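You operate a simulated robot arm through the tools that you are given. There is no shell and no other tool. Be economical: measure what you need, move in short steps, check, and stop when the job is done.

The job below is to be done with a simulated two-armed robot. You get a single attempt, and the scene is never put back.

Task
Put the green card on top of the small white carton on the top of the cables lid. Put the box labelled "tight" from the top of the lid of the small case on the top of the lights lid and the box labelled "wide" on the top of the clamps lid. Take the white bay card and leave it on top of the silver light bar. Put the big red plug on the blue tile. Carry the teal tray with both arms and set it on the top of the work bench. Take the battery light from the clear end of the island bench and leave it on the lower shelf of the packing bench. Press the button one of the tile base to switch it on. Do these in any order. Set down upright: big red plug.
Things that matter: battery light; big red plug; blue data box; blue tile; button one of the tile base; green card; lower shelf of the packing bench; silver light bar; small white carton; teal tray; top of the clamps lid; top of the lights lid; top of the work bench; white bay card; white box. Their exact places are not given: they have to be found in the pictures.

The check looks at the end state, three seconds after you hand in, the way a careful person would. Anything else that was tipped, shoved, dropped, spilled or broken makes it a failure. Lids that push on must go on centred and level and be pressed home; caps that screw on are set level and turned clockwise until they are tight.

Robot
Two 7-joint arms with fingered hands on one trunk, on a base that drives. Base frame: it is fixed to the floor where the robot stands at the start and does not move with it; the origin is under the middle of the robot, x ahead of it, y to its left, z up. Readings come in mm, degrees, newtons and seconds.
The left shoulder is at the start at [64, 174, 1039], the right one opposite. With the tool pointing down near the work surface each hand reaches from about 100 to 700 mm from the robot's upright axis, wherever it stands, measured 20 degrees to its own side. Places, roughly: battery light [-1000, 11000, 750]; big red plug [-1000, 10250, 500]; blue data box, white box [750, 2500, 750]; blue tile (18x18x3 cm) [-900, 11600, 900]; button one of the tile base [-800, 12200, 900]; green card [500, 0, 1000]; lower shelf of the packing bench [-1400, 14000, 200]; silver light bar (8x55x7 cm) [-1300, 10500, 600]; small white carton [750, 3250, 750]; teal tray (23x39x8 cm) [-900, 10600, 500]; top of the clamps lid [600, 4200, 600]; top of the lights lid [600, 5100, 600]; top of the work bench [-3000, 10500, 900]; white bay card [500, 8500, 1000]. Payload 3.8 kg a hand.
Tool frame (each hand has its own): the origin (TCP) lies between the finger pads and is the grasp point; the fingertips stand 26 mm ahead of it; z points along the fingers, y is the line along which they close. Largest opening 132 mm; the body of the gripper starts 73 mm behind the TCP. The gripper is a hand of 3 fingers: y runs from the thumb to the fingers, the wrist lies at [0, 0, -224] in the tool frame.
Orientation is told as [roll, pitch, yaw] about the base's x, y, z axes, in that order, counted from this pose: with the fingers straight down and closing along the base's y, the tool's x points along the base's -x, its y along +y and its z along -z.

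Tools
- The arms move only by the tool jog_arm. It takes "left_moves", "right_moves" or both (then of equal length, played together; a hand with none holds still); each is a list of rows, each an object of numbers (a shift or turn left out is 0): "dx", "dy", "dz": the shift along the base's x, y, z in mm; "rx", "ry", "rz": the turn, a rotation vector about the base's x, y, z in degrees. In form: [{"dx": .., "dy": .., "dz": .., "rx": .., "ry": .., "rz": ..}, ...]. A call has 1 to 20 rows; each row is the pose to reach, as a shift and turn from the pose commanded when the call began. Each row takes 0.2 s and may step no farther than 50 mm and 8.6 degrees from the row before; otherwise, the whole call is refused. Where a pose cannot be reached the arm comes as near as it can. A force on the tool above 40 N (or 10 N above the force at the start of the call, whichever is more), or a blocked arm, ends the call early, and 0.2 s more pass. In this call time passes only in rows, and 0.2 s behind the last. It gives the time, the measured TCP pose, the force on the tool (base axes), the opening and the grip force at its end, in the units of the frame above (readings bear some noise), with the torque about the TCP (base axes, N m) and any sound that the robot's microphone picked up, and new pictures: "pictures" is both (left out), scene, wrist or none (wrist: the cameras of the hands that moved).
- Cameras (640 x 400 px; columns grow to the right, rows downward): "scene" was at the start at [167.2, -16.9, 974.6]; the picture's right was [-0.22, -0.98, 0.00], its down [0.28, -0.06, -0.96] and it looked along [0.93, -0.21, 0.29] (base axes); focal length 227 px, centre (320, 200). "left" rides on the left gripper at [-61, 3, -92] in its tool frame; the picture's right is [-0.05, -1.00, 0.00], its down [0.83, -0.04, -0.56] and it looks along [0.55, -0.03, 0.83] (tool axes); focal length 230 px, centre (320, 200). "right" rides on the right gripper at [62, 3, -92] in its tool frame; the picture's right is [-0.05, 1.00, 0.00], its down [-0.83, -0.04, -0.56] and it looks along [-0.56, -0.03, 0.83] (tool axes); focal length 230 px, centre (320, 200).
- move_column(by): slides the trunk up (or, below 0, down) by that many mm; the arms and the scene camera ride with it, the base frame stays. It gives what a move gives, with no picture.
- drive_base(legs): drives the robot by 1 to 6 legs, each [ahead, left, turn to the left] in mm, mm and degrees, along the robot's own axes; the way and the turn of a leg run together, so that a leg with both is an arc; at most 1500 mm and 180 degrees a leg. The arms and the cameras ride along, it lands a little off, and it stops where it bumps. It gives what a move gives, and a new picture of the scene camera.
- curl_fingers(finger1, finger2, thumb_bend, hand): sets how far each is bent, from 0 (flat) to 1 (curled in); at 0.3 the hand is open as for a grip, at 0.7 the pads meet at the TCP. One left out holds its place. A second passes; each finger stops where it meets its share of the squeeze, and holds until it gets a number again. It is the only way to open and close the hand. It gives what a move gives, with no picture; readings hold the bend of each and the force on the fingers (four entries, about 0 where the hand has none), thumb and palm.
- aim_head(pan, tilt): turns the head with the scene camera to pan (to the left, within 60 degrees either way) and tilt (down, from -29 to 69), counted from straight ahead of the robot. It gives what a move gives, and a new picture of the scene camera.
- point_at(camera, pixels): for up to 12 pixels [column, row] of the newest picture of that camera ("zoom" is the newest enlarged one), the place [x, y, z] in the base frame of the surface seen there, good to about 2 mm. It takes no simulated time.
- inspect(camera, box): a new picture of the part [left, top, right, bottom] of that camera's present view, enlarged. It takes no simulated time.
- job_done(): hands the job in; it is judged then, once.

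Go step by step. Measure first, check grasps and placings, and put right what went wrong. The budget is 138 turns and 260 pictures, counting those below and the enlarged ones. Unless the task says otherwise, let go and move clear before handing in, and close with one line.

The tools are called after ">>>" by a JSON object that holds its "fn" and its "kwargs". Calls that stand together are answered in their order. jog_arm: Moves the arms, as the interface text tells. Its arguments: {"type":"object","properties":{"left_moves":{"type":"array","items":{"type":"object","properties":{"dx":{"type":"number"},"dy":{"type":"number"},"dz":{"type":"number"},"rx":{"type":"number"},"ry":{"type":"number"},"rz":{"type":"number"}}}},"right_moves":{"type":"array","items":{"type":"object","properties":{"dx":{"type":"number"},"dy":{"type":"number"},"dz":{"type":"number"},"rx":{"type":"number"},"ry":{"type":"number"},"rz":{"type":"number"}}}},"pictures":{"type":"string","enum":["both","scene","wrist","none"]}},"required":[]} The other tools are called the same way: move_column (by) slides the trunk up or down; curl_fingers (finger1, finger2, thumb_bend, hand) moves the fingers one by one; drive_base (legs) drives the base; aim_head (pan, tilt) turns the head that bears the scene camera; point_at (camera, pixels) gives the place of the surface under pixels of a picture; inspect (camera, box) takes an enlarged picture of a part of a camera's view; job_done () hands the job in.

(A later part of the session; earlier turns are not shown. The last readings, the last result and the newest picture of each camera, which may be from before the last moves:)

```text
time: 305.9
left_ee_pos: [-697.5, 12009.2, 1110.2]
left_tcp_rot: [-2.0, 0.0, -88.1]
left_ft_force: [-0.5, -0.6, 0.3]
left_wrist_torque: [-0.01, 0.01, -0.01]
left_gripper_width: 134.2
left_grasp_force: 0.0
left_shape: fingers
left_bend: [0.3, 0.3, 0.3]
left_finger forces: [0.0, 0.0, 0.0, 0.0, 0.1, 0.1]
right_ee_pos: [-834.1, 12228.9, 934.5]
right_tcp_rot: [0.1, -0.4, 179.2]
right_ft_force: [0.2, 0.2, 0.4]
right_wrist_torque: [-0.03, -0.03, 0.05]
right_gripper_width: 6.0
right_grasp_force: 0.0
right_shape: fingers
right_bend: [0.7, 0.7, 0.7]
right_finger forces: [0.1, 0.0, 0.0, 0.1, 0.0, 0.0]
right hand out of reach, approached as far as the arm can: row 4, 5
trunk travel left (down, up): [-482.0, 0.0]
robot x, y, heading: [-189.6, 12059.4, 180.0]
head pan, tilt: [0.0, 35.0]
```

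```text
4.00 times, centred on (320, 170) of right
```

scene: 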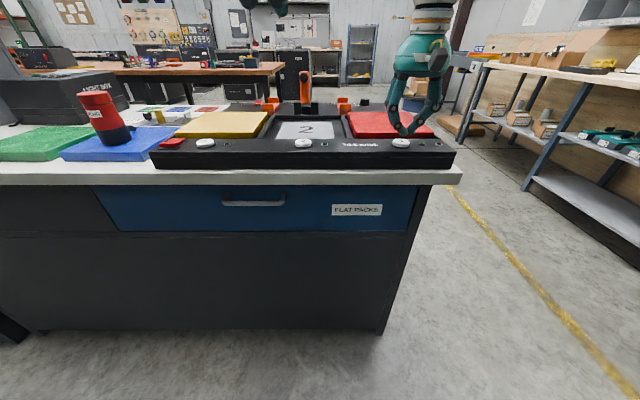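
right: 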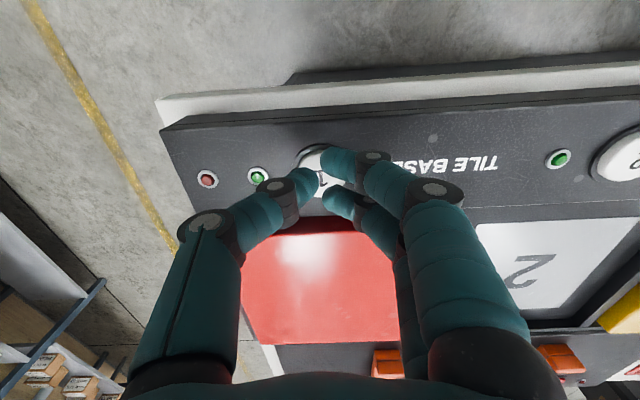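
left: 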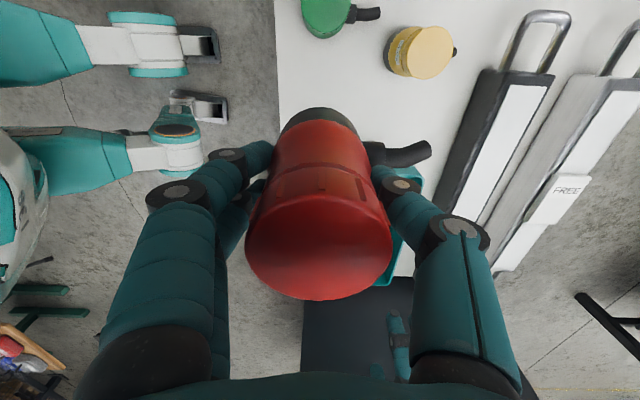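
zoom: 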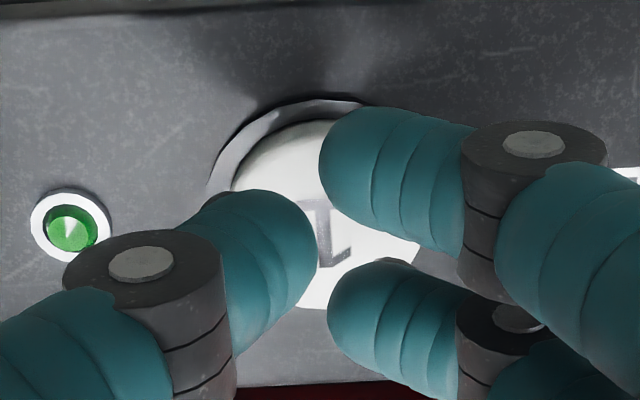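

The hand stopped at its reach limit; button centre is about (-843,12228). I'll raise, move the base 40 mm closer, and realign.

>>> {"fn": "jog_arm", "kwargs": {"right_moves": [{"dx": 12, "dz": 30}], "pictures": "none"}}

>>> {"fn": "drive_base", "kwargs": {"legs": [[50, 0, 0]]}}

```text
time: 306.3
left_ee_pos: [-695.3, 12009.3, 1110.7]
left_tcp_rot: [-2.0, 0.0, -88.1]
left_ft_force: [-0.1, 0.6, -1.1]
left_wrist_torque: [-0.02, -0.01, -0.01]
left_gripper_width: 134.3
left_grasp_force: 0.1
left_shape: fingers
left_bend: [0.3, 0.3, 0.3]
left_finger forces: [0.0, 0.0, 0.0, 0.0, 0.1, 0.0]
right_ee_pos: [-832.0, 12226.7, 964.0]
right_tcp_rot: [0.2, -0.3, 179.3]
right_ft_force: [0.4, -1.0, 0.0]
right_wrist_torque: [-0.02, 0.0, 0.03]
right_gripper_width: 6.2
right_grasp_force: 0.1
right_shape: fingers
right_bend: [0.7, 0.7, 0.7]
right_finger forces: [0.0, 0.0, 0.0, 0.0, 0.0, 0.0]
right hand out of reach, approached as far as the arm can: row 1
trunk travel left (down, up): [-482.0, 0.0]
robot x, y, heading: [-191.7, 12061.3, 180.0]
head pan, tilt: [0.0, 35.0]
```

```text
time: 307.2
left_ee_pos: [-748.3, 12011.3, 1111.4]
left_tcp_rot: [-2.1, 0.0, -88.0]
left_ft_force: [-0.1, 0.0, -0.1]
left_wrist_torque: [-0.05, 0.01, -0.01]
left_gripper_width: 134.1
left_grasp_force: 0.2
left_shape: fingers
left_bend: [0.3, 0.3, 0.3]
left_finger forces: [0.0, 0.1, 0.0, 0.0, 0.1, 0.0]
right_ee_pos: [-883.8, 12227.0, 965.1]
right_tcp_rot: [0.2, -0.3, 179.2]
right_ft_force: [-1.1, -1.0, 1.0]
right_wrist_torque: [0.03, 0.0, -0.01]
right_gripper_width: 5.9
right_grasp_force: 0.1
right_shape: fingers
right_bend: [0.7, 0.7, 0.7]
right_finger forces: [0.0, 0.0, 0.1, 0.0, 0.1, 0.1]
trunk travel left (down, up): [-482.0, 0.0]
robot x, y, heading: [-240.2, 12057.3, 179.6]
head pan, tilt: [0.0, 35.0]
```

scene: 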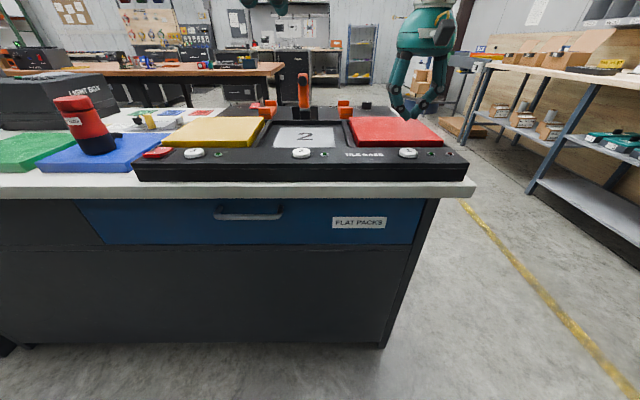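

>>> {"fn": "jog_arm", "kwargs": {"right_moves": [{"dx": 22}, {"dx": 44}, {"dx": 44, "dz": -20}, {"dx": 44, "dz": -36}], "pictures": "wrist"}}

>>> {"fn": "inspect", "kwargs": {"camera": "right", "box": [240, 120, 400, 220]}}

```text
time: 308.2
left_ee_pos: [-748.0, 12011.3, 1111.2]
left_tcp_rot: [-2.0, 0.0, -88.1]
left_ft_force: [-0.1, -0.4, -0.2]
left_wrist_torque: [-0.01, -0.02, -0.02]
left_gripper_width: 133.9
left_grasp_force: 0.0
left_shape: fingers
left_bend: [0.3, 0.3, 0.3]
left_finger forces: [0.1, 0.0, 0.0, 0.1, 0.0, 0.0]
right_ee_pos: [-879.8, 12222.7, 927.9]
right_tcp_rot: [0.1, -0.1, 179.3]
right_ft_force: [-0.5, -0.4, -0.7]
right_wrist_torque: [0.01, -0.02, 0.02]
right_gripper_width: 5.9
right_grasp_force: 0.1
right_shape: fingers
right_bend: [0.7, 0.7, 0.7]
right_finger forces: [0.0, 0.1, 0.0, 0.1, 0.0, 0.0]
right hand out of reach, approached as far as the arm can: row 1, 2, 3, 4
trunk travel left (down, up): [-482.0, 0.0]
robot x, y, heading: [-238.5, 12057.7, 179.9]
head pan, tilt: [0.0, 35.0]
```

right: 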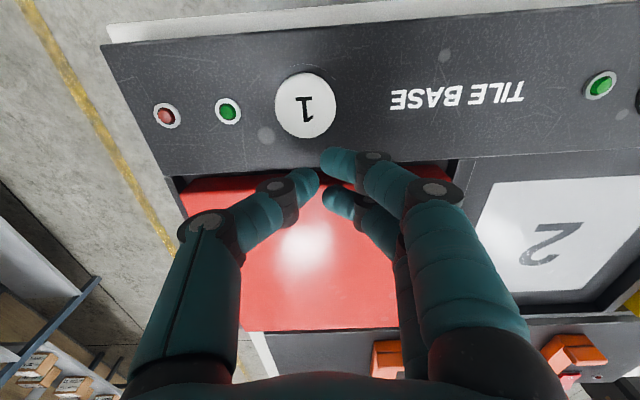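

```text
4.00 times, centred on (320, 170) of right
```

zoom: 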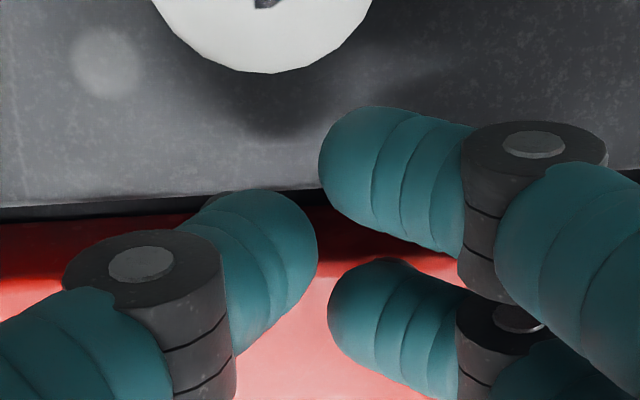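

The arm will not shorten in this posture, so I'll use the base: back 40 mm brings the tips over the button.

>>> {"fn": "drive_base", "kwargs": {"legs": [[-41, -4, 0]]}}

>>> {"fn": "inspect", "kwargs": {"camera": "right", "box": [240, 120, 400, 220]}}

```text
time: 309.1
left_ee_pos: [-709.1, 12013.6, 1109.2]
left_tcp_rot: [-1.9, 0.0, -87.9]
left_ft_force: [0.1, 0.1, -0.1]
left_wrist_torque: [0.03, 0.03, 0.0]
left_gripper_width: 134.2
left_grasp_force: 0.0
left_shape: fingers
left_bend: [0.3, 0.3, 0.3]
left_finger forces: [0.0, 0.0, 0.0, 0.1, 0.1, 0.1]
right_ee_pos: [-841.2, 12225.9, 926.7]
right_tcp_rot: [0.2, -0.1, 179.3]
right_ft_force: [0.0, -0.3, 0.6]
right_wrist_torque: [0.0, 0.0, 0.02]
right_gripper_width: 5.9
right_grasp_force: 0.1
right_shape: fingers
right_bend: [0.7, 0.7, 0.7]
right_finger forces: [0.0, 0.1, 0.1, 0.0, 0.1, 0.0]
trunk travel left (down, up): [-482.0, 0.0]
robot x, y, heading: [-202.6, 12060.4, 179.7]
head pan, tilt: [0.0, 35.0]
```

scene: 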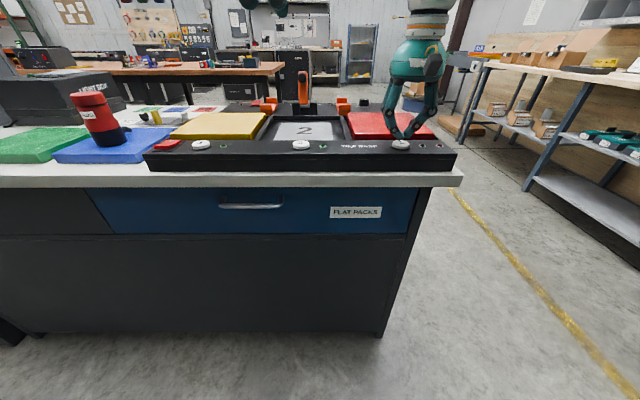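

```text
4.00 times, centred on (320, 170) of right
```

zoom: 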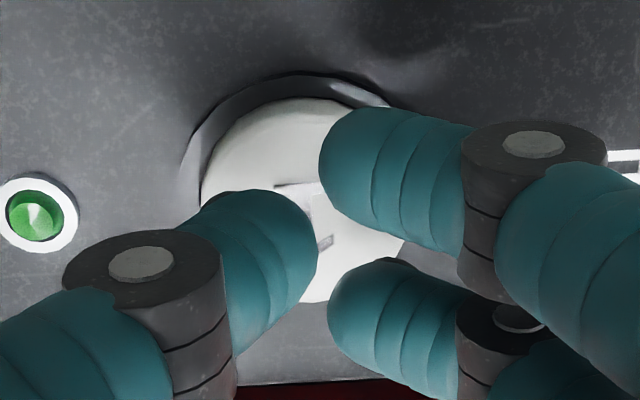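

The tips are over button one. Pressing down with the trunk in small steps.

>>> {"fn": "move_column", "kwargs": {"by": -10}}

>>> {"fn": "move_column", "kwargs": {"by": -4}}

>>> {"fn": "inspect", "kwargs": {"camera": "scene", "box": [340, 90, 460, 190]}}

```text
time: 309.7
left_ee_pos: [-703.5, 12013.2, 1104.2]
left_tcp_rot: [-2.3, 0.2, -88.1]
left_ft_force: [0.5, -0.2, -1.0]
left_wrist_torque: [-0.02, 0.0, -0.03]
left_gripper_width: 134.0
left_grasp_force: 0.1
left_shape: fingers
left_bend: [0.3, 0.3, 0.3]
left_finger forces: [0.0, 0.0, 0.0, 0.1, 0.1, 0.0]
right_ee_pos: [-841.0, 12222.9, 905.0]
right_tcp_rot: [0.2, 1.3, 179.4]
right_ft_force: [-3.7, 0.2, 41.8]
right_wrist_torque: [0.08, 0.24, 0.02]
right_gripper_width: 0.2
right_grasp_force: 26.5
right_shape: fingers
right_bend: [0.72, 0.73, 0.73]
right_finger forces: [11.6, 14.3, 0.0, 0.0, 26.4, 0.0]
trunk travel left (down, up): [-472.0, 10.0]
robot x, y, heading: [-199.2, 12058.6, 179.9]
head pan, tilt: [0.0, 35.0]
heard: click
```

```text
time: 310.1
left_ee_pos: [-707.3, 12014.4, 1097.6]
left_tcp_rot: [-2.0, -0.1, -88.1]
left_ft_force: [-0.1, 0.1, 0.0]
left_wrist_torque: [0.0, 0.01, -0.01]
left_gripper_width: 134.0
left_grasp_force: 0.1
left_shape: fingers
left_bend: [0.3, 0.3, 0.3]
left_finger forces: [0.1, 0.1, 0.0, 0.1, 0.0, 0.1]
right_ee_pos: [-844.6, 12224.2, 904.6]
right_tcp_rot: [0.2, 1.4, 179.5]
right_ft_force: [8.1, 0.0, 25.4]
right_wrist_torque: [-0.02, -0.07, -0.01]
right_gripper_width: 0.2
right_grasp_force: 15.7
right_shape: fingers
right_bend: [0.72, 0.72, 0.72]
right_finger forces: [6.8, 9.9, 0.0, 0.1, 15.2, 0.0]
trunk travel left (down, up): [-470.0, 11.0]
robot x, y, heading: [-201.2, 12058.0, 179.9]
head pan, tilt: [0.0, 35.0]
stopped: the force on the tool passed its limit at 56 N (the readings are from after the stop); the commanded pose is now the measured one
```

```text
4.00 times, centred on (400, 140) of scene
```

zoom: 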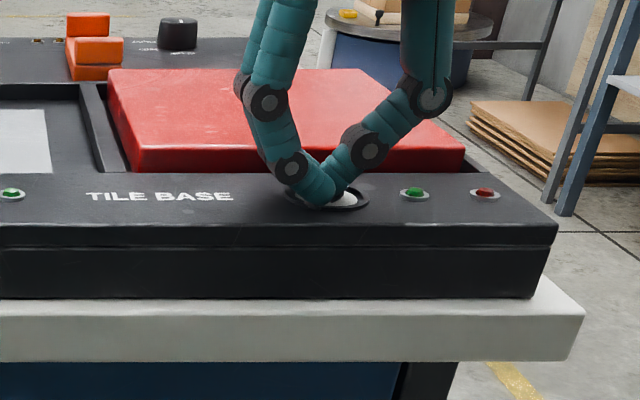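

A click was heard: the button is pressed. Raising and checking its lamp.

>>> {"fn": "move_column", "kwargs": {"by": 11}}

>>> {"fn": "jog_arm", "kwargs": {"right_moves": [{"dz": 25}, {"dz": 60}, {"dz": 100}, {"dz": 130}], "pictures": "none"}}

>>> {"fn": "inspect", "kwargs": {"camera": "scene", "box": [280, 110, 460, 190]}}

>>> {"fn": "inspect", "kwargs": {"camera": "scene", "box": [130, 110, 310, 190]}}

```text
time: 310.6
left_ee_pos: [-707.9, 12013.4, 1108.3]
left_tcp_rot: [-2.0, -0.1, -88.1]
left_ft_force: [-0.3, 0.4, -0.3]
left_wrist_torque: [0.01, 0.0, -0.01]
left_gripper_width: 134.0
left_grasp_force: 0.1
left_shape: fingers
left_bend: [0.3, 0.3, 0.3]
left_finger forces: [0.1, 0.0, 0.1, 0.0, 0.0, 0.0]
right_ee_pos: [-844.0, 12224.7, 935.3]
right_tcp_rot: [0.1, -0.4, 179.5]
right_ft_force: [-0.4, 0.0, 0.0]
right_wrist_torque: [0.0, 0.06, -0.02]
right_gripper_width: 4.9
right_grasp_force: 0.1
right_shape: fingers
right_bend: [0.7, 0.7, 0.7]
right_finger forces: [0.0, 0.0, 0.1, 0.1, 0.1, 0.1]
trunk travel left (down, up): [-481.0, 0.0]
robot x, y, heading: [-200.5, 12058.3, 179.9]
head pan, tilt: [0.0, 35.0]
```

```text
time: 311.6
left_ee_pos: [-708.6, 12014.2, 1110.2]
left_tcp_rot: [-2.2, 0.0, -88.1]
left_ft_force: [-1.2, 0.2, -0.1]
left_wrist_torque: [0.01, -0.04, 0.0]
left_gripper_width: 134.0
left_grasp_force: 0.0
left_shape: fingers
left_bend: [0.3, 0.3, 0.3]
left_finger forces: [0.1, 0.0, 0.0, 0.1, 0.0, 0.0]
right_ee_pos: [-838.3, 12224.9, 1069.3]
right_tcp_rot: [0.1, -0.5, 179.4]
right_ft_force: [0.6, -0.4, -0.5]
right_wrist_torque: [0.04, -0.02, 0.01]
right_gripper_width: 5.2
right_grasp_force: 0.0
right_shape: fingers
right_bend: [0.7, 0.7, 0.7]
right_finger forces: [0.0, 0.0, 0.0, 0.0, 0.0, 0.0]
right hand out of reach, approached as far as the arm can: row 4
trunk travel left (down, up): [-481.0, 0.0]
robot x, y, heading: [-202.2, 12061.3, 179.7]
head pan, tilt: [0.0, 35.0]
```

```text
3.56 times, centred on (370, 150) of scene
```

zoom: 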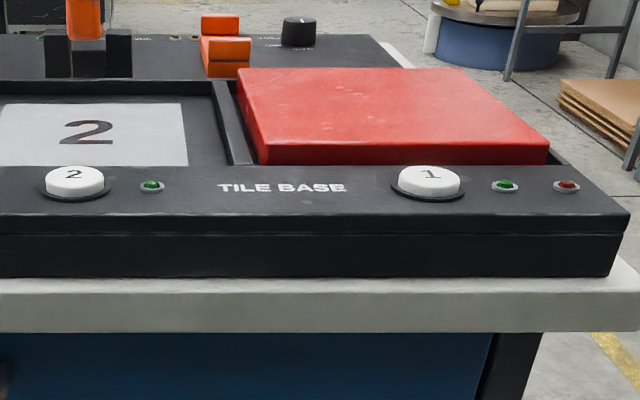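

```text
3.56 times, centred on (220, 150) of scene
```

zoom: 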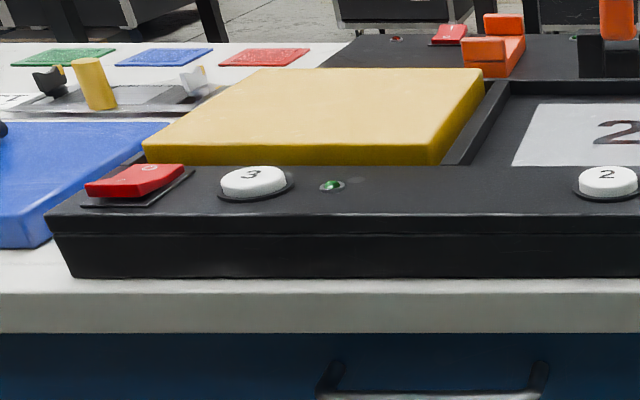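

The lamps look alike from here; I'll look from the wrist camera to compare lamp 1 with lamp 2.

>>> {"fn": "inspect", "kwargs": {"camera": "right", "box": [120, 60, 640, 260]}}

>>> {"fn": "inspect", "kwargs": {"camera": "scene", "box": [385, 140, 450, 165]}}

>>> {"fn": "inspect", "kwargs": {"camera": "scene", "box": [285, 140, 350, 165]}}

```text
1.23 times, centred on (380, 160) of right
```

zoom: 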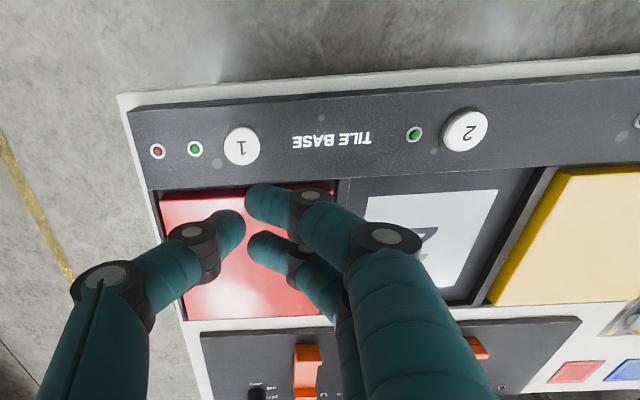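

```text
9.85 times, centred on (418, 152) of scene
```

zoom: 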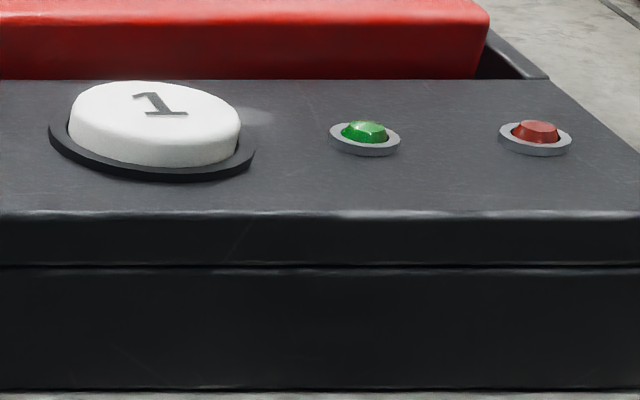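

```text
9.85 times, centred on (318, 152) of scene
```

zoom: 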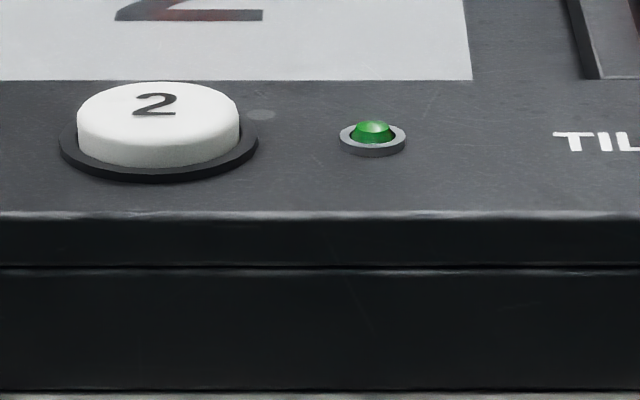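

One click was heard and the button popped back normally. Now for the battery light: sliding back along the bench to y≈10985.

>>> {"fn": "drive_base", "kwargs": {"legs": [[0, 1075, 0]]}}

>>> {"fn": "aim_head", "kwargs": {"pan": 0, "tilt": 30}}

```text
time: 321.4
left_ee_pos: [-714.8, 10938.9, 1110.4]
left_tcp_rot: [-2.1, 0.0, -88.5]
left_ft_force: [0.3, 0.3, -0.5]
left_wrist_torque: [-0.04, 0.02, 0.03]
left_gripper_width: 133.7
left_grasp_force: 0.0
left_shape: fingers
left_bend: [0.3, 0.3, 0.3]
left_finger forces: [0.0, 0.0, 0.0, 0.1, 0.0, 0.1]
right_ee_pos: [-845.0, 11150.7, 1067.1]
right_tcp_rot: [0.0, -0.6, 179.0]
right_ft_force: [-0.5, -0.6, 0.7]
right_wrist_torque: [0.01, 0.02, -0.06]
right_gripper_width: 5.2
right_grasp_force: 0.1
right_shape: fingers
right_bend: [0.7, 0.7, 0.7]
right_finger forces: [0.0, 0.0, 0.0, 0.0, 0.1, 0.0]
trunk travel left (down, up): [-481.0, 0.0]
robot x, y, heading: [-209.8, 10979.9, 179.2]
head pan, tilt: [0.0, 35.0]
```

scene: 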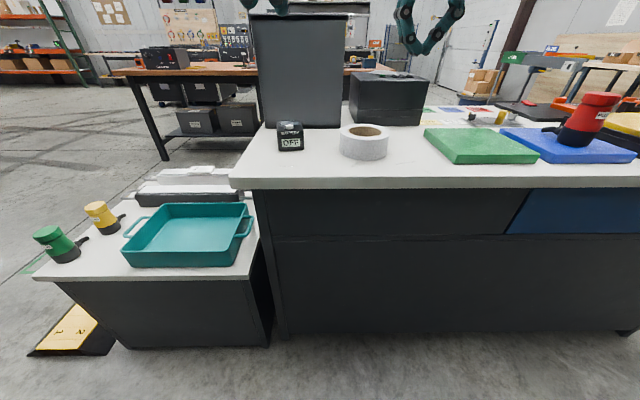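

```text
time: 322.1
left_ee_pos: [-715.1, 10939.1, 1109.5]
left_tcp_rot: [-2.2, 0.0, -88.5]
left_ft_force: [0.7, 0.3, -0.2]
left_wrist_torque: [0.02, 0.01, 0.0]
left_gripper_width: 133.9
left_grasp_force: 0.0
left_shape: fingers
left_bend: [0.3, 0.3, 0.3]
left_finger forces: [0.0, 0.0, 0.1, 0.0, 0.0, 0.0]
right_ee_pos: [-845.5, 11150.8, 1067.0]
right_tcp_rot: [0.1, -0.6, 178.9]
right_ft_force: [-0.1, -0.8, 0.3]
right_wrist_torque: [0.05, -0.02, 0.0]
right_gripper_width: 5.4
right_grasp_force: 0.1
right_shape: fingers
right_bend: [0.7, 0.7, 0.7]
right_finger forces: [0.1, 0.0, 0.0, 0.0, 0.0, 0.1]
trunk travel left (down, up): [-481.0, 0.0]
robot x, y, heading: [-209.1, 10980.1, 179.4]
head pan, tilt: [0.0, 30.0]
```

scene: 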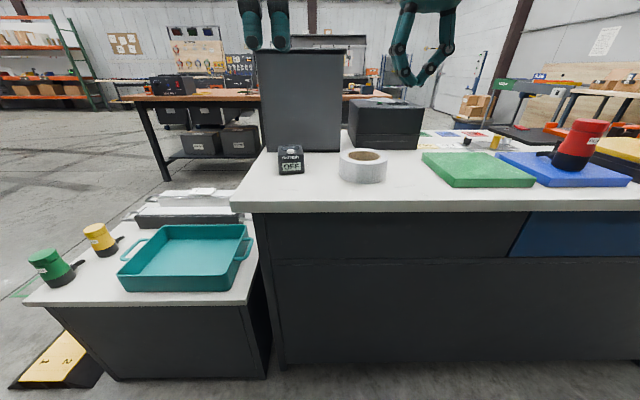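

>>> {"fn": "inspect", "kwargs": {"camera": "scene", "box": [260, 130, 400, 200]}}

>>> {"fn": "point_at", "kwargs": {"camera": "scene", "pixels": [[281, 157], [302, 156], [280, 147], [300, 147], [290, 151], [282, 172], [303, 171], [290, 180], [342, 165], [300, 135], [300, 60]]}}

```text
4.57 times, centred on (330, 165) of scene
```

zoom: 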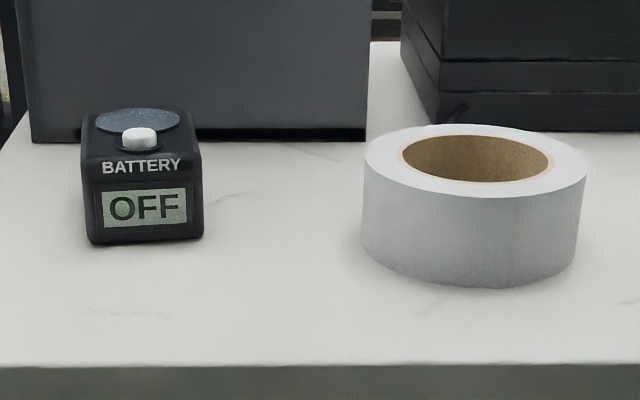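

```text
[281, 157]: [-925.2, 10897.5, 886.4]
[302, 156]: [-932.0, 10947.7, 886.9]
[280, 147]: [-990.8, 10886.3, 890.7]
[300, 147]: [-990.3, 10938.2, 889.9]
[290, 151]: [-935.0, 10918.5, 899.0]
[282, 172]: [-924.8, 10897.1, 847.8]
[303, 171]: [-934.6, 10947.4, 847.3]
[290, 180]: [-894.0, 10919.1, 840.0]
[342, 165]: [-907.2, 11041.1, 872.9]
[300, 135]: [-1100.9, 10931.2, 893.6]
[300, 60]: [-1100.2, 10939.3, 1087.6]
```

The battery light is about 56×66×51 mm at (-958,10921), z 839–890, with a top button I must not press. I'll move closer and bring the left hand above it.

>>> {"fn": "drive_base", "kwargs": {"legs": [[120, -60, 0]]}}

>>> {"fn": "jog_arm", "kwargs": {"left_moves": [{"dx": -25, "dy": -15, "dz": -20, "rz": 2}, {"dx": -50, "dy": -30, "dz": -40, "rz": 4}, {"dx": -75, "dy": -50, "dz": -65, "rz": 6.5}, {"dx": -100, "dy": -65, "dz": -95, "rz": 6.5}, {"dx": -123, "dy": -78, "dz": -120, "rz": 6.5}], "pictures": "both"}}

```text
time: 323.4
left_ee_pos: [-831.5, 10998.8, 1111.9]
left_tcp_rot: [-2.2, 0.1, -88.6]
left_ft_force: [-0.2, 0.5, 0.1]
left_wrist_torque: [-0.02, 0.01, 0.0]
left_gripper_width: 134.2
left_grasp_force: 0.1
left_shape: fingers
left_bend: [0.3, 0.3, 0.3]
left_finger forces: [0.0, 0.0, 0.0, 0.1, 0.0, 0.1]
right_ee_pos: [-961.8, 11212.3, 1068.4]
right_tcp_rot: [0.1, -0.7, 178.9]
right_ft_force: [-0.3, 0.0, 0.6]
right_wrist_torque: [0.02, -0.03, -0.02]
right_gripper_width: 5.0
right_grasp_force: 0.0
right_shape: fingers
right_bend: [0.7, 0.7, 0.7]
right_finger forces: [0.0, 0.0, 0.0, 0.0, 0.0, 0.0]
trunk travel left (down, up): [-481.0, 0.0]
robot x, y, heading: [-324.4, 11038.0, 179.6]
head pan, tilt: [0.0, 30.0]
```

scene: 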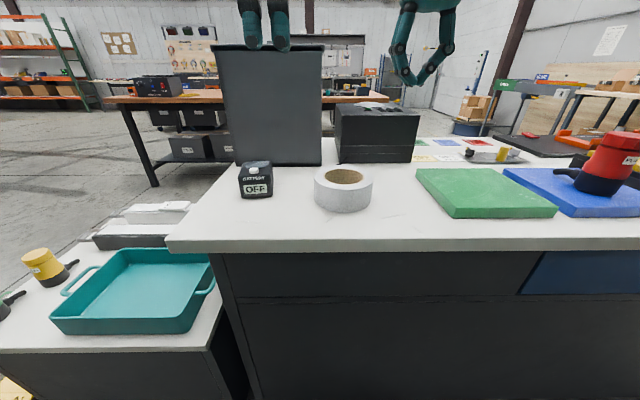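

```text
time: 324.6
left_ee_pos: [-956.6, 10920.7, 987.7]
left_tcp_rot: [-2.1, -0.1, -82.1]
left_ft_force: [-0.1, -0.7, 0.2]
left_wrist_torque: [-0.01, -0.01, -0.02]
left_gripper_width: 134.1
left_grasp_force: 0.2
left_shape: fingers
left_bend: [0.3, 0.3, 0.3]
left_finger forces: [0.0, 0.0, 0.0, 0.0, 0.0, 0.0]
right_ee_pos: [-962.4, 11211.3, 1066.1]
right_tcp_rot: [0.1, -0.5, 178.9]
right_ft_force: [0.3, 0.0, 0.7]
right_wrist_torque: [-0.01, -0.01, 0.02]
right_gripper_width: 5.0
right_grasp_force: 0.0
right_shape: fingers
right_bend: [0.7, 0.7, 0.7]
right_finger forces: [0.0, 0.1, 0.1, 0.0, 0.1, 0.0]
trunk travel left (down, up): [-481.0, 0.0]
robot x, y, heading: [-327.2, 11039.6, 179.4]
head pan, tilt: [0.0, 30.0]
```

scene: 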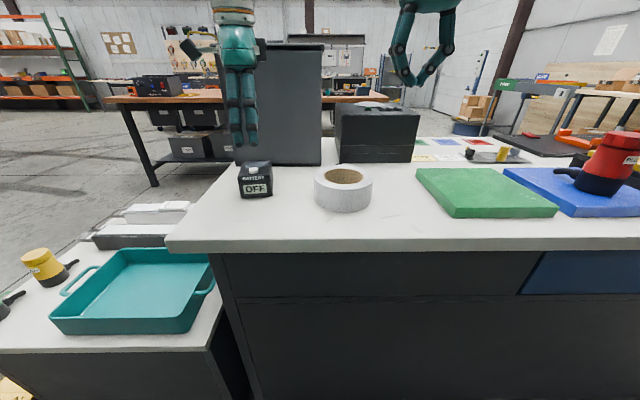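
left: 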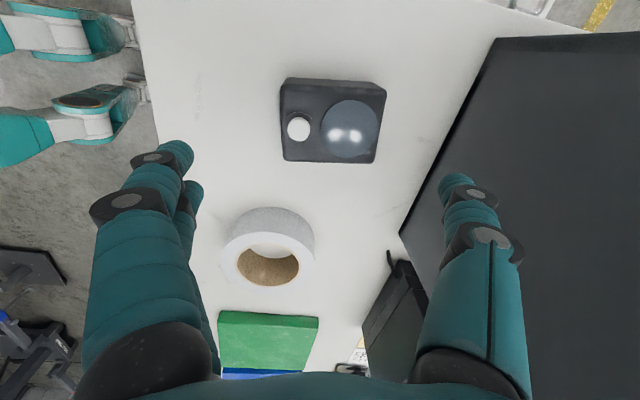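

>>> {"fn": "point_at", "kwargs": {"camera": "left", "pixels": [[284, 92], [380, 97], [286, 156], [372, 158], [330, 125], [299, 128]]}}

```text
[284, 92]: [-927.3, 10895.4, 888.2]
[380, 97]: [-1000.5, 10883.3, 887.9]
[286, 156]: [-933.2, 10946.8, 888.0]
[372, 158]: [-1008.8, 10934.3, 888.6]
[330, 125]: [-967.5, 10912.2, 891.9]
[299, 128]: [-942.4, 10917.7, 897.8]
```

Centre (-967,10915), 75×52 mm. Correcting the slight tilt and descending to z≈868.

>>> {"fn": "jog_arm", "kwargs": {"left_moves": [{"dx": -10, "dy": -6, "dz": -30, "rx": 0.3, "ry": -2.1, "rz": 1}, {"dx": -10, "dy": -6, "dz": -70, "rx": 0.3, "ry": -2.1, "rz": 1}, {"dx": -10, "dy": -6, "dz": -100, "rx": 0.3, "ry": -2.1, "rz": 1}, {"dx": -10, "dy": -6, "dz": -119, "rx": 0.3, "ry": -2.1, "rz": 1}], "pictures": "scene"}}

>>> {"fn": "curl_fingers", "kwargs": {"hand": "left", "finger1": 0.68, "finger2": 0.68, "thumb_bend": 0.68}}

>>> {"fn": "inspect", "kwargs": {"camera": "scene", "box": [190, 90, 330, 210]}}

```text
time: 325.6
left_ee_pos: [-956.6, 10913.3, 871.3]
left_tcp_rot: [0.0, 0.0, -81.0]
left_ft_force: [-1.3, -1.1, 0.4]
left_wrist_torque: [0.0, 0.02, 0.03]
left_gripper_width: 134.9
left_grasp_force: 0.5
left_shape: fingers
left_bend: [0.3, 0.3, 0.3]
left_finger forces: [0.1, 0.0, 0.0, 0.1, 0.8, 0.0]
left hand out of reach, approached as far as the arm can: row 3, 4
right_ee_pos: [-962.2, 11210.3, 1067.2]
right_tcp_rot: [0.1, -0.6, 178.9]
right_ft_force: [0.6, 0.3, -0.2]
right_wrist_torque: [0.0, 0.0, 0.02]
right_gripper_width: 5.0
right_grasp_force: 0.1
right_shape: fingers
right_bend: [0.7, 0.7, 0.7]
right_finger forces: [0.0, 0.0, 0.1, 0.0, 0.1, 0.0]
trunk travel left (down, up): [-481.0, 0.0]
robot x, y, heading: [-322.6, 11040.6, 179.4]
head pan, tilt: [0.0, 30.0]
```

scene: 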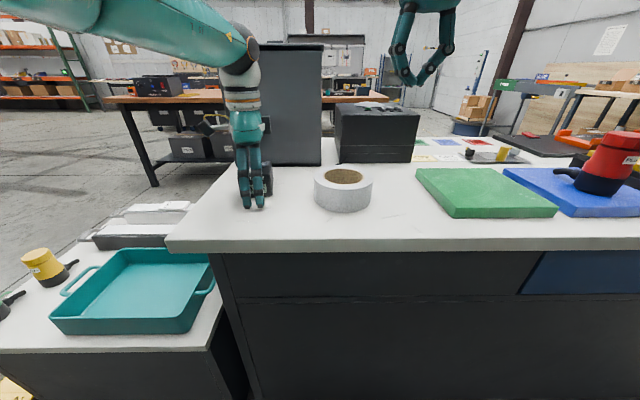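

```text
time: 326.6
left_ee_pos: [-955.4, 10913.6, 871.9]
left_tcp_rot: [0.0, -0.1, -81.0]
left_ft_force: [-1.0, -0.2, 6.7]
left_wrist_torque: [0.05, -0.5, -0.03]
left_gripper_width: 81.2
left_grasp_force: 27.7
left_shape: fingers
left_bend: [0.46, 0.46, 0.54]
left_finger forces: [15.5, 15.0, 0.0, 0.0, 24.9, 0.0]
right_ee_pos: [-962.1, 11211.2, 1068.2]
right_tcp_rot: [0.2, -0.6, 178.9]
right_ft_force: [0.9, 0.6, 0.0]
right_wrist_torque: [-0.01, 0.0, -0.01]
right_gripper_width: 5.3
right_grasp_force: 0.1
right_shape: fingers
right_bend: [0.7, 0.7, 0.7]
right_finger forces: [0.0, 0.1, 0.0, 0.0, 0.0, 0.0]
trunk travel left (down, up): [-481.0, 0.0]
robot x, y, heading: [-323.6, 11043.9, 179.3]
head pan, tilt: [0.0, 30.0]
```

```text
3.33 times, centred on (260, 150) of scene
```

zoom: 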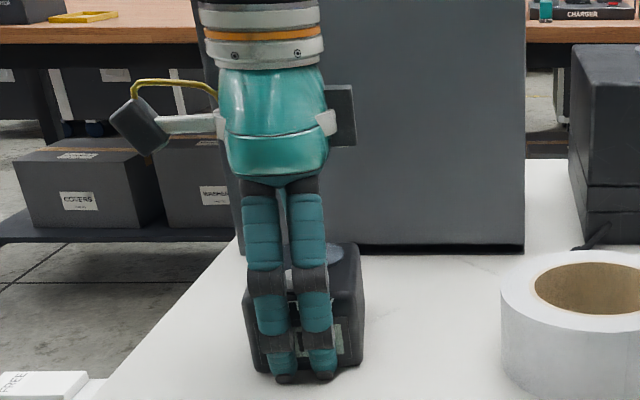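

Gripped (15/15/25 N). Lifting.

>>> {"fn": "jog_arm", "kwargs": {"left_moves": [{"dx": 4, "dz": 15}, {"dx": 8, "dz": 40}, {"dx": 10, "dz": 75}, {"dx": 10, "dz": 110}, {"dx": 20, "dz": 150}], "pictures": "both"}}

```text
time: 327.8
left_ee_pos: [-936.2, 10913.6, 1023.3]
left_tcp_rot: [0.0, 0.0, -81.2]
left_ft_force: [0.1, 0.3, -4.0]
left_wrist_torque: [-0.02, 0.04, 0.0]
left_gripper_width: 81.2
left_grasp_force: 24.1
left_shape: fingers
left_bend: [0.46, 0.45, 0.54]
left_finger forces: [11.9, 12.2, 0.0, 0.1, 23.8, 0.0]
right_ee_pos: [-961.9, 11210.7, 1068.7]
right_tcp_rot: [0.1, -0.7, 179.0]
right_ft_force: [0.0, 0.5, -0.4]
right_wrist_torque: [0.01, 0.01, 0.02]
right_gripper_width: 5.2
right_grasp_force: 0.1
right_shape: fingers
right_bend: [0.7, 0.7, 0.7]
right_finger forces: [0.1, 0.0, 0.0, 0.1, 0.1, 0.1]
trunk travel left (down, up): [-481.0, 0.0]
robot x, y, heading: [-326.5, 11041.4, 179.4]
head pan, tilt: [0.0, 30.0]
```

scene: 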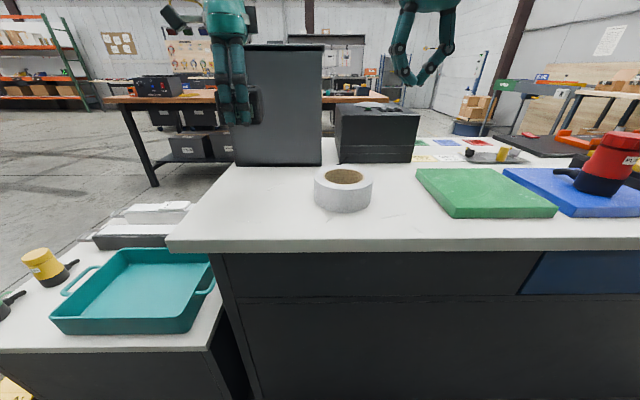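
left: 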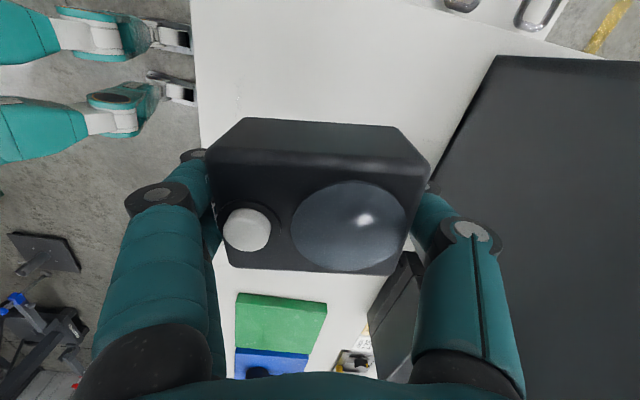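

The battery light is held level. Backing off and moving toward the packing bench end.

>>> {"fn": "drive_base", "kwargs": {"legs": [[-280, 0, 0], [0, -1450, 0], [0, -350, 0], [0, 0, -89]]}}

>>> {"fn": "aim_head", "kwargs": {"pan": 20, "tilt": 20}}

```text
time: 349.3
left_ee_pos: [-216.9, 13461.3, 1021.6]
left_tcp_rot: [0.1, 0.1, -166.9]
left_ft_force: [0.9, 0.6, -4.1]
left_wrist_torque: [0.03, 0.01, -0.01]
left_gripper_width: 80.7
left_grasp_force: 22.7
left_shape: fingers
left_bend: [0.46, 0.45, 0.54]
left_finger forces: [11.2, 11.2, 0.0, 0.1, 22.3, 0.0]
right_ee_pos: [77.0, 13510.1, 1067.6]
right_tcp_rot: [0.1, -0.6, 93.1]
right_ft_force: [0.7, 0.3, -0.4]
right_wrist_torque: [0.01, 0.0, 0.0]
right_gripper_width: 5.2
right_grasp_force: 0.0
right_shape: fingers
right_bend: [0.7, 0.7, 0.7]
right_finger forces: [0.1, 0.1, 0.1, 0.1, 0.0, 0.0]
trunk travel left (down, up): [-481.0, 0.0]
robot x, y, heading: [-45.8, 12860.4, 93.8]
head pan, tilt: [0.0, 30.0]
```

scene: 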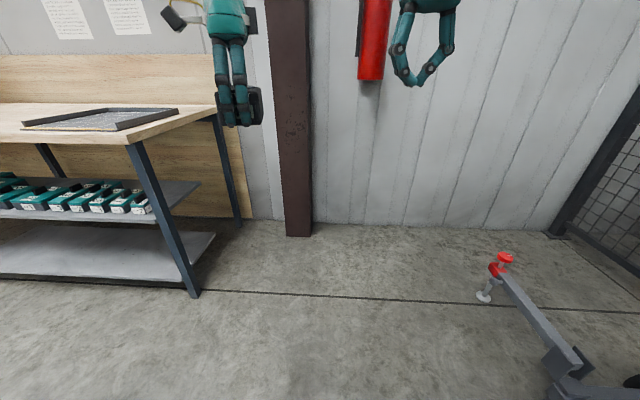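

```text
time: 350.2
left_ee_pos: [-217.4, 13461.3, 1022.2]
left_tcp_rot: [0.1, 0.0, -166.8]
left_ft_force: [0.5, 0.3, -3.9]
left_wrist_torque: [0.02, 0.03, 0.01]
left_gripper_width: 80.7
left_grasp_force: 22.0
left_shape: fingers
left_bend: [0.46, 0.45, 0.54]
left_finger forces: [11.1, 11.4, 0.1, 0.0, 22.3, 0.1]
right_ee_pos: [76.0, 13509.1, 1067.0]
right_tcp_rot: [0.1, -0.6, 93.1]
right_ft_force: [-0.1, 0.5, 0.0]
right_wrist_torque: [-0.02, 0.03, 0.0]
right_gripper_width: 5.6
right_grasp_force: 0.1
right_shape: fingers
right_bend: [0.7, 0.7, 0.7]
right_finger forces: [0.0, 0.0, 0.1, 0.1, 0.0, 0.1]
trunk travel left (down, up): [-481.0, 0.0]
robot x, y, heading: [-47.1, 12859.3, 93.6]
head pan, tilt: [20.0, 20.0]
```

scene: 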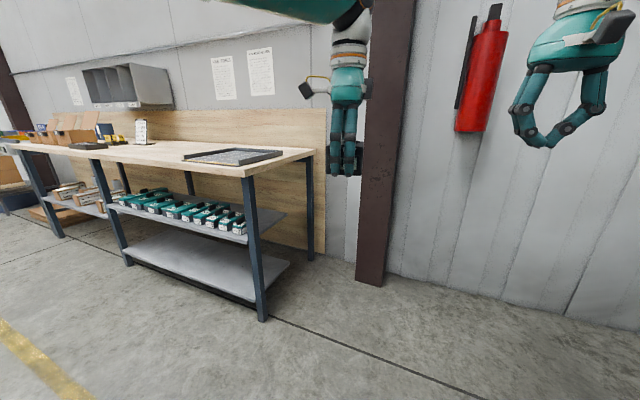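

I see the packing bench with a middle shelf (teal tools) and an empty lower shelf at (205,265). Measuring its layout.

>>> {"fn": "point_at", "kwargs": {"camera": "scene", "pixels": [[205, 265], [150, 250], [240, 285], [130, 255], [260, 300], [285, 265], [180, 215], [250, 225], [120, 190], [245, 165], [65, 195], [115, 260]]}}

>>> {"fn": "inspect", "kwargs": {"camera": "scene", "box": [0, 120, 330, 330]}}

```text
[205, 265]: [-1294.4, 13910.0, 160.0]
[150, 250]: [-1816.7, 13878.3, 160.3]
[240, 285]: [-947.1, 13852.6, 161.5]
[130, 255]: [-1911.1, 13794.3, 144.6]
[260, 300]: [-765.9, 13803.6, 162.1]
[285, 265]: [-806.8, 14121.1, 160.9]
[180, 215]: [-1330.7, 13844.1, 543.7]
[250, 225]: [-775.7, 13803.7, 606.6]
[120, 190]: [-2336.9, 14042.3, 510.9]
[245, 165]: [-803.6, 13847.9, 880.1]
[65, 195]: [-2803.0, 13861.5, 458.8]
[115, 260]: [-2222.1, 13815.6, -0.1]
```

```text
1.90 times, centred on (165, 225) of scene
```

zoom: 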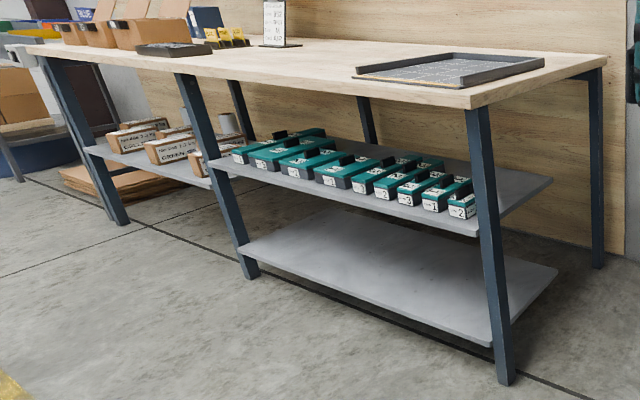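

The lower shelf top is z≈161 (x -1900…-780) with its front near y≈13790. I'll move in front of it for a closer look.

>>> {"fn": "drive_base", "kwargs": {"legs": [[0, 1150, -3.6]]}}

>>> {"fn": "aim_head", "kwargs": {"pan": 0, "tilt": 40}}

```text
time: 360.4
left_ee_pos: [-1310.0, 13442.6, 1022.6]
left_tcp_rot: [0.0, 0.0, -171.1]
left_ft_force: [0.0, 0.2, -4.2]
left_wrist_torque: [0.02, -0.02, 0.02]
left_gripper_width: 80.8
left_grasp_force: 22.0
left_shape: fingers
left_bend: [0.46, 0.45, 0.54]
left_finger forces: [11.2, 11.2, 0.0, 0.0, 22.3, 0.0]
right_ee_pos: [-1012.1, 13467.4, 1066.5]
right_tcp_rot: [0.2, -0.6, 88.8]
right_ft_force: [0.6, -0.6, 0.8]
right_wrist_torque: [0.01, 0.0, -0.02]
right_gripper_width: 5.3
right_grasp_force: 0.1
right_shape: fingers
right_bend: [0.7, 0.7, 0.7]
right_finger forces: [0.0, 0.1, 0.0, 0.0, 0.1, 0.0]
trunk travel left (down, up): [-481.0, 0.0]
robot x, y, heading: [-1185.0, 12831.0, 89.5]
head pan, tilt: [20.0, 20.0]
```

scene: 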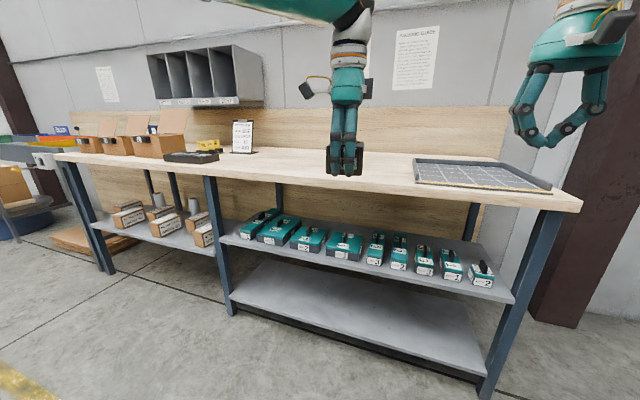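

```text
time: 361.2
left_ee_pos: [-1309.7, 13442.2, 1021.2]
left_tcp_rot: [0.1, 0.0, -171.1]
left_ft_force: [0.2, 0.2, -4.1]
left_wrist_torque: [0.01, 0.0, -0.02]
left_gripper_width: 80.5
left_grasp_force: 22.6
left_shape: fingers
left_bend: [0.46, 0.45, 0.54]
left_finger forces: [11.0, 11.2, 0.1, 0.0, 22.2, 0.1]
right_ee_pos: [-1012.1, 13468.5, 1067.0]
right_tcp_rot: [0.1, -0.5, 88.9]
right_ft_force: [0.5, -0.1, -0.2]
right_wrist_torque: [-0.03, 0.02, 0.01]
right_gripper_width: 5.1
right_grasp_force: 0.0
right_shape: fingers
right_bend: [0.7, 0.7, 0.7]
right_finger forces: [0.0, 0.0, 0.1, 0.0, 0.0, 0.1]
trunk travel left (down, up): [-481.0, 0.0]
robot x, y, heading: [-1182.1, 12828.6, 89.3]
head pan, tilt: [0.0, 40.0]
```

scene: 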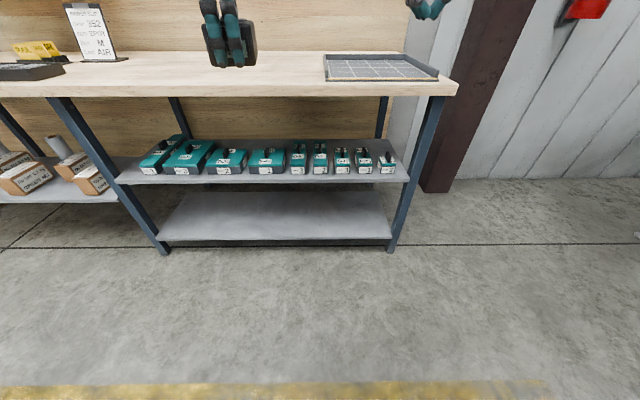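

>>> {"fn": "point_at", "kwargs": {"camera": "scene", "pixels": [[270, 238], [200, 239], [350, 238], [270, 230], [270, 200], [260, 181], [330, 180], [260, 175], [250, 94], [330, 94], [270, 242], [260, 185]]}}

>>> {"fn": "inspect", "kwargs": {"camera": "scene", "box": [110, 120, 430, 260]}}

```text
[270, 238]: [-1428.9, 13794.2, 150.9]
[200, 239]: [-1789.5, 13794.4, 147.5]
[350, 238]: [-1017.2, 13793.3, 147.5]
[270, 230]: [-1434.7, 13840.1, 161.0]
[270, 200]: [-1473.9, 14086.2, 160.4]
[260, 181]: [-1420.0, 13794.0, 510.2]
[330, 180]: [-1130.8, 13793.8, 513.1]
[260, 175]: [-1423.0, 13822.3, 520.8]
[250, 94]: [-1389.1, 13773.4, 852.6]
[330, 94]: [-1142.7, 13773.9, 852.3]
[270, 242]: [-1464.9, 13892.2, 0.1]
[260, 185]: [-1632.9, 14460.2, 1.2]
```

```text
2.00 times, centred on (270, 190) of scene
```

zoom: 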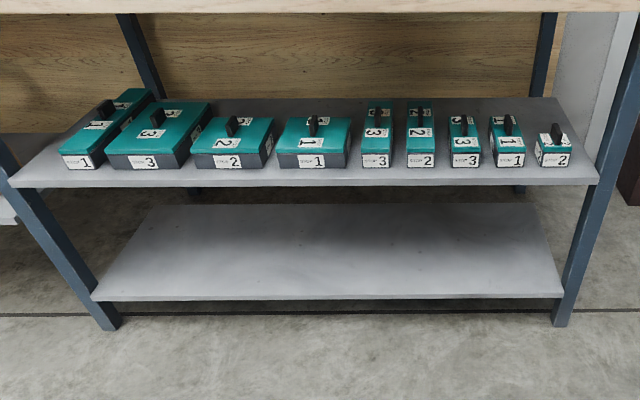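

Both shelves are flush at y≈13794 (lower top z=161, middle underside ≈500), so I'll place near the front edge with the hand leaned back about 15°. First the trunk goes fully down and the right hand is pulled back.

>>> {"fn": "move_column", "kwargs": {"by": -475}}

>>> {"fn": "jog_arm", "kwargs": {"left_moves": [{"dz": -30, "rz": -2}, {"dz": -60, "rz": -4}, {"dz": -90, "rz": -6}, {"dz": -120, "rz": -8}, {"dz": -150, "rz": -9}, {"dz": -180, "rz": -9, "rx": 0}], "right_moves": [{"dy": -20, "dz": -25}, {"dy": -45, "dz": -50}, {"dy": -75, "dz": -75}, {"dy": -105, "dz": -95}, {"dy": -135, "dz": -105}, {"dy": -170, "dz": -115}], "pictures": "scene"}}

```text
refused: -475 is not a number from -400 to 400
```

```text
time: 362.6
left_ee_pos: [-1310.3, 13442.8, 842.7]
left_tcp_rot: [0.2, 0.0, 179.9]
left_ft_force: [0.0, -0.1, -4.2]
left_wrist_torque: [-0.01, 0.01, 0.01]
left_gripper_width: 80.5
left_grasp_force: 22.3
left_shape: fingers
left_bend: [0.46, 0.45, 0.54]
left_finger forces: [11.0, 11.2, 0.0, 0.0, 22.1, 0.0]
right_ee_pos: [-1040.3, 13468.6, 960.5]
right_tcp_rot: [0.2, -0.6, 89.0]
right_ft_force: [0.1, 0.9, 0.1]
right_wrist_torque: [-0.02, 0.0, 0.02]
right_gripper_width: 5.1
right_grasp_force: 0.0
right_shape: fingers
right_bend: [0.7, 0.7, 0.7]
right_finger forces: [0.0, 0.0, 0.0, 0.0, 0.1, 0.0]
right hand out of reach, approached as far as the arm can: row 1, 2, 3, 4, 5, 6
trunk travel left (down, up): [-481.0, 0.0]
robot x, y, heading: [-1183.3, 12831.5, 89.5]
head pan, tilt: [0.0, 40.0]
```

scene: 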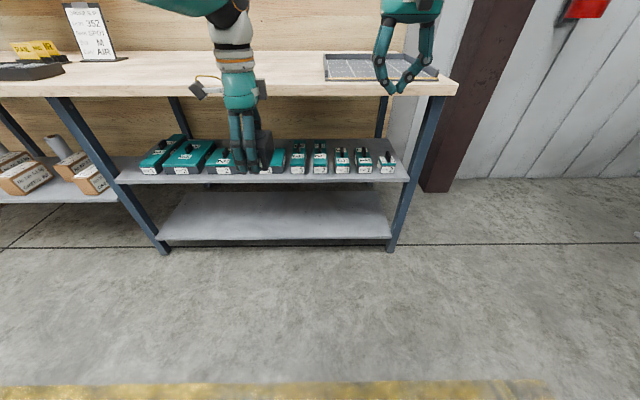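

The left hand lowered well; the right one resists coming back. I'll try moving it outward and up while pulling back.

>>> {"fn": "jog_arm", "kwargs": {"right_moves": [{"dx": 20, "dz": 15}, {"dx": 40, "dz": 30}, {"dx": 60, "dz": 45}, {"dx": 80, "dz": 60}, {"dx": 100, "dz": 75}, {"dx": 120, "dz": 90}, {"dx": 140, "dz": 100}], "pictures": "none"}}

```text
time: 364.2
left_ee_pos: [-1310.4, 13441.3, 844.6]
left_tcp_rot: [0.1, 0.0, 180.0]
left_ft_force: [-0.3, -0.6, -4.2]
left_wrist_torque: [0.03, 0.02, 0.0]
left_gripper_width: 80.5
left_grasp_force: 22.9
left_shape: fingers
left_bend: [0.46, 0.45, 0.54]
left_finger forces: [11.1, 11.2, 0.0, 0.0, 22.2, 0.0]
right_ee_pos: [-895.3, 13469.9, 1056.6]
right_tcp_rot: [0.2, -0.4, 89.0]
right_ft_force: [-0.5, 0.7, -0.2]
right_wrist_torque: [-0.01, -0.03, -0.01]
right_gripper_width: 5.3
right_grasp_force: 0.0
right_shape: fingers
right_bend: [0.7, 0.7, 0.7]
right_finger forces: [0.1, 0.1, 0.1, 0.0, 0.0, 0.0]
right hand out of reach, approached as far as the arm can: row 1, 2, 3, 4, 5, 6, 7
trunk travel left (down, up): [-481.0, 0.0]
robot x, y, heading: [-1186.2, 12831.7, 89.6]
head pan, tilt: [0.0, 40.0]
```

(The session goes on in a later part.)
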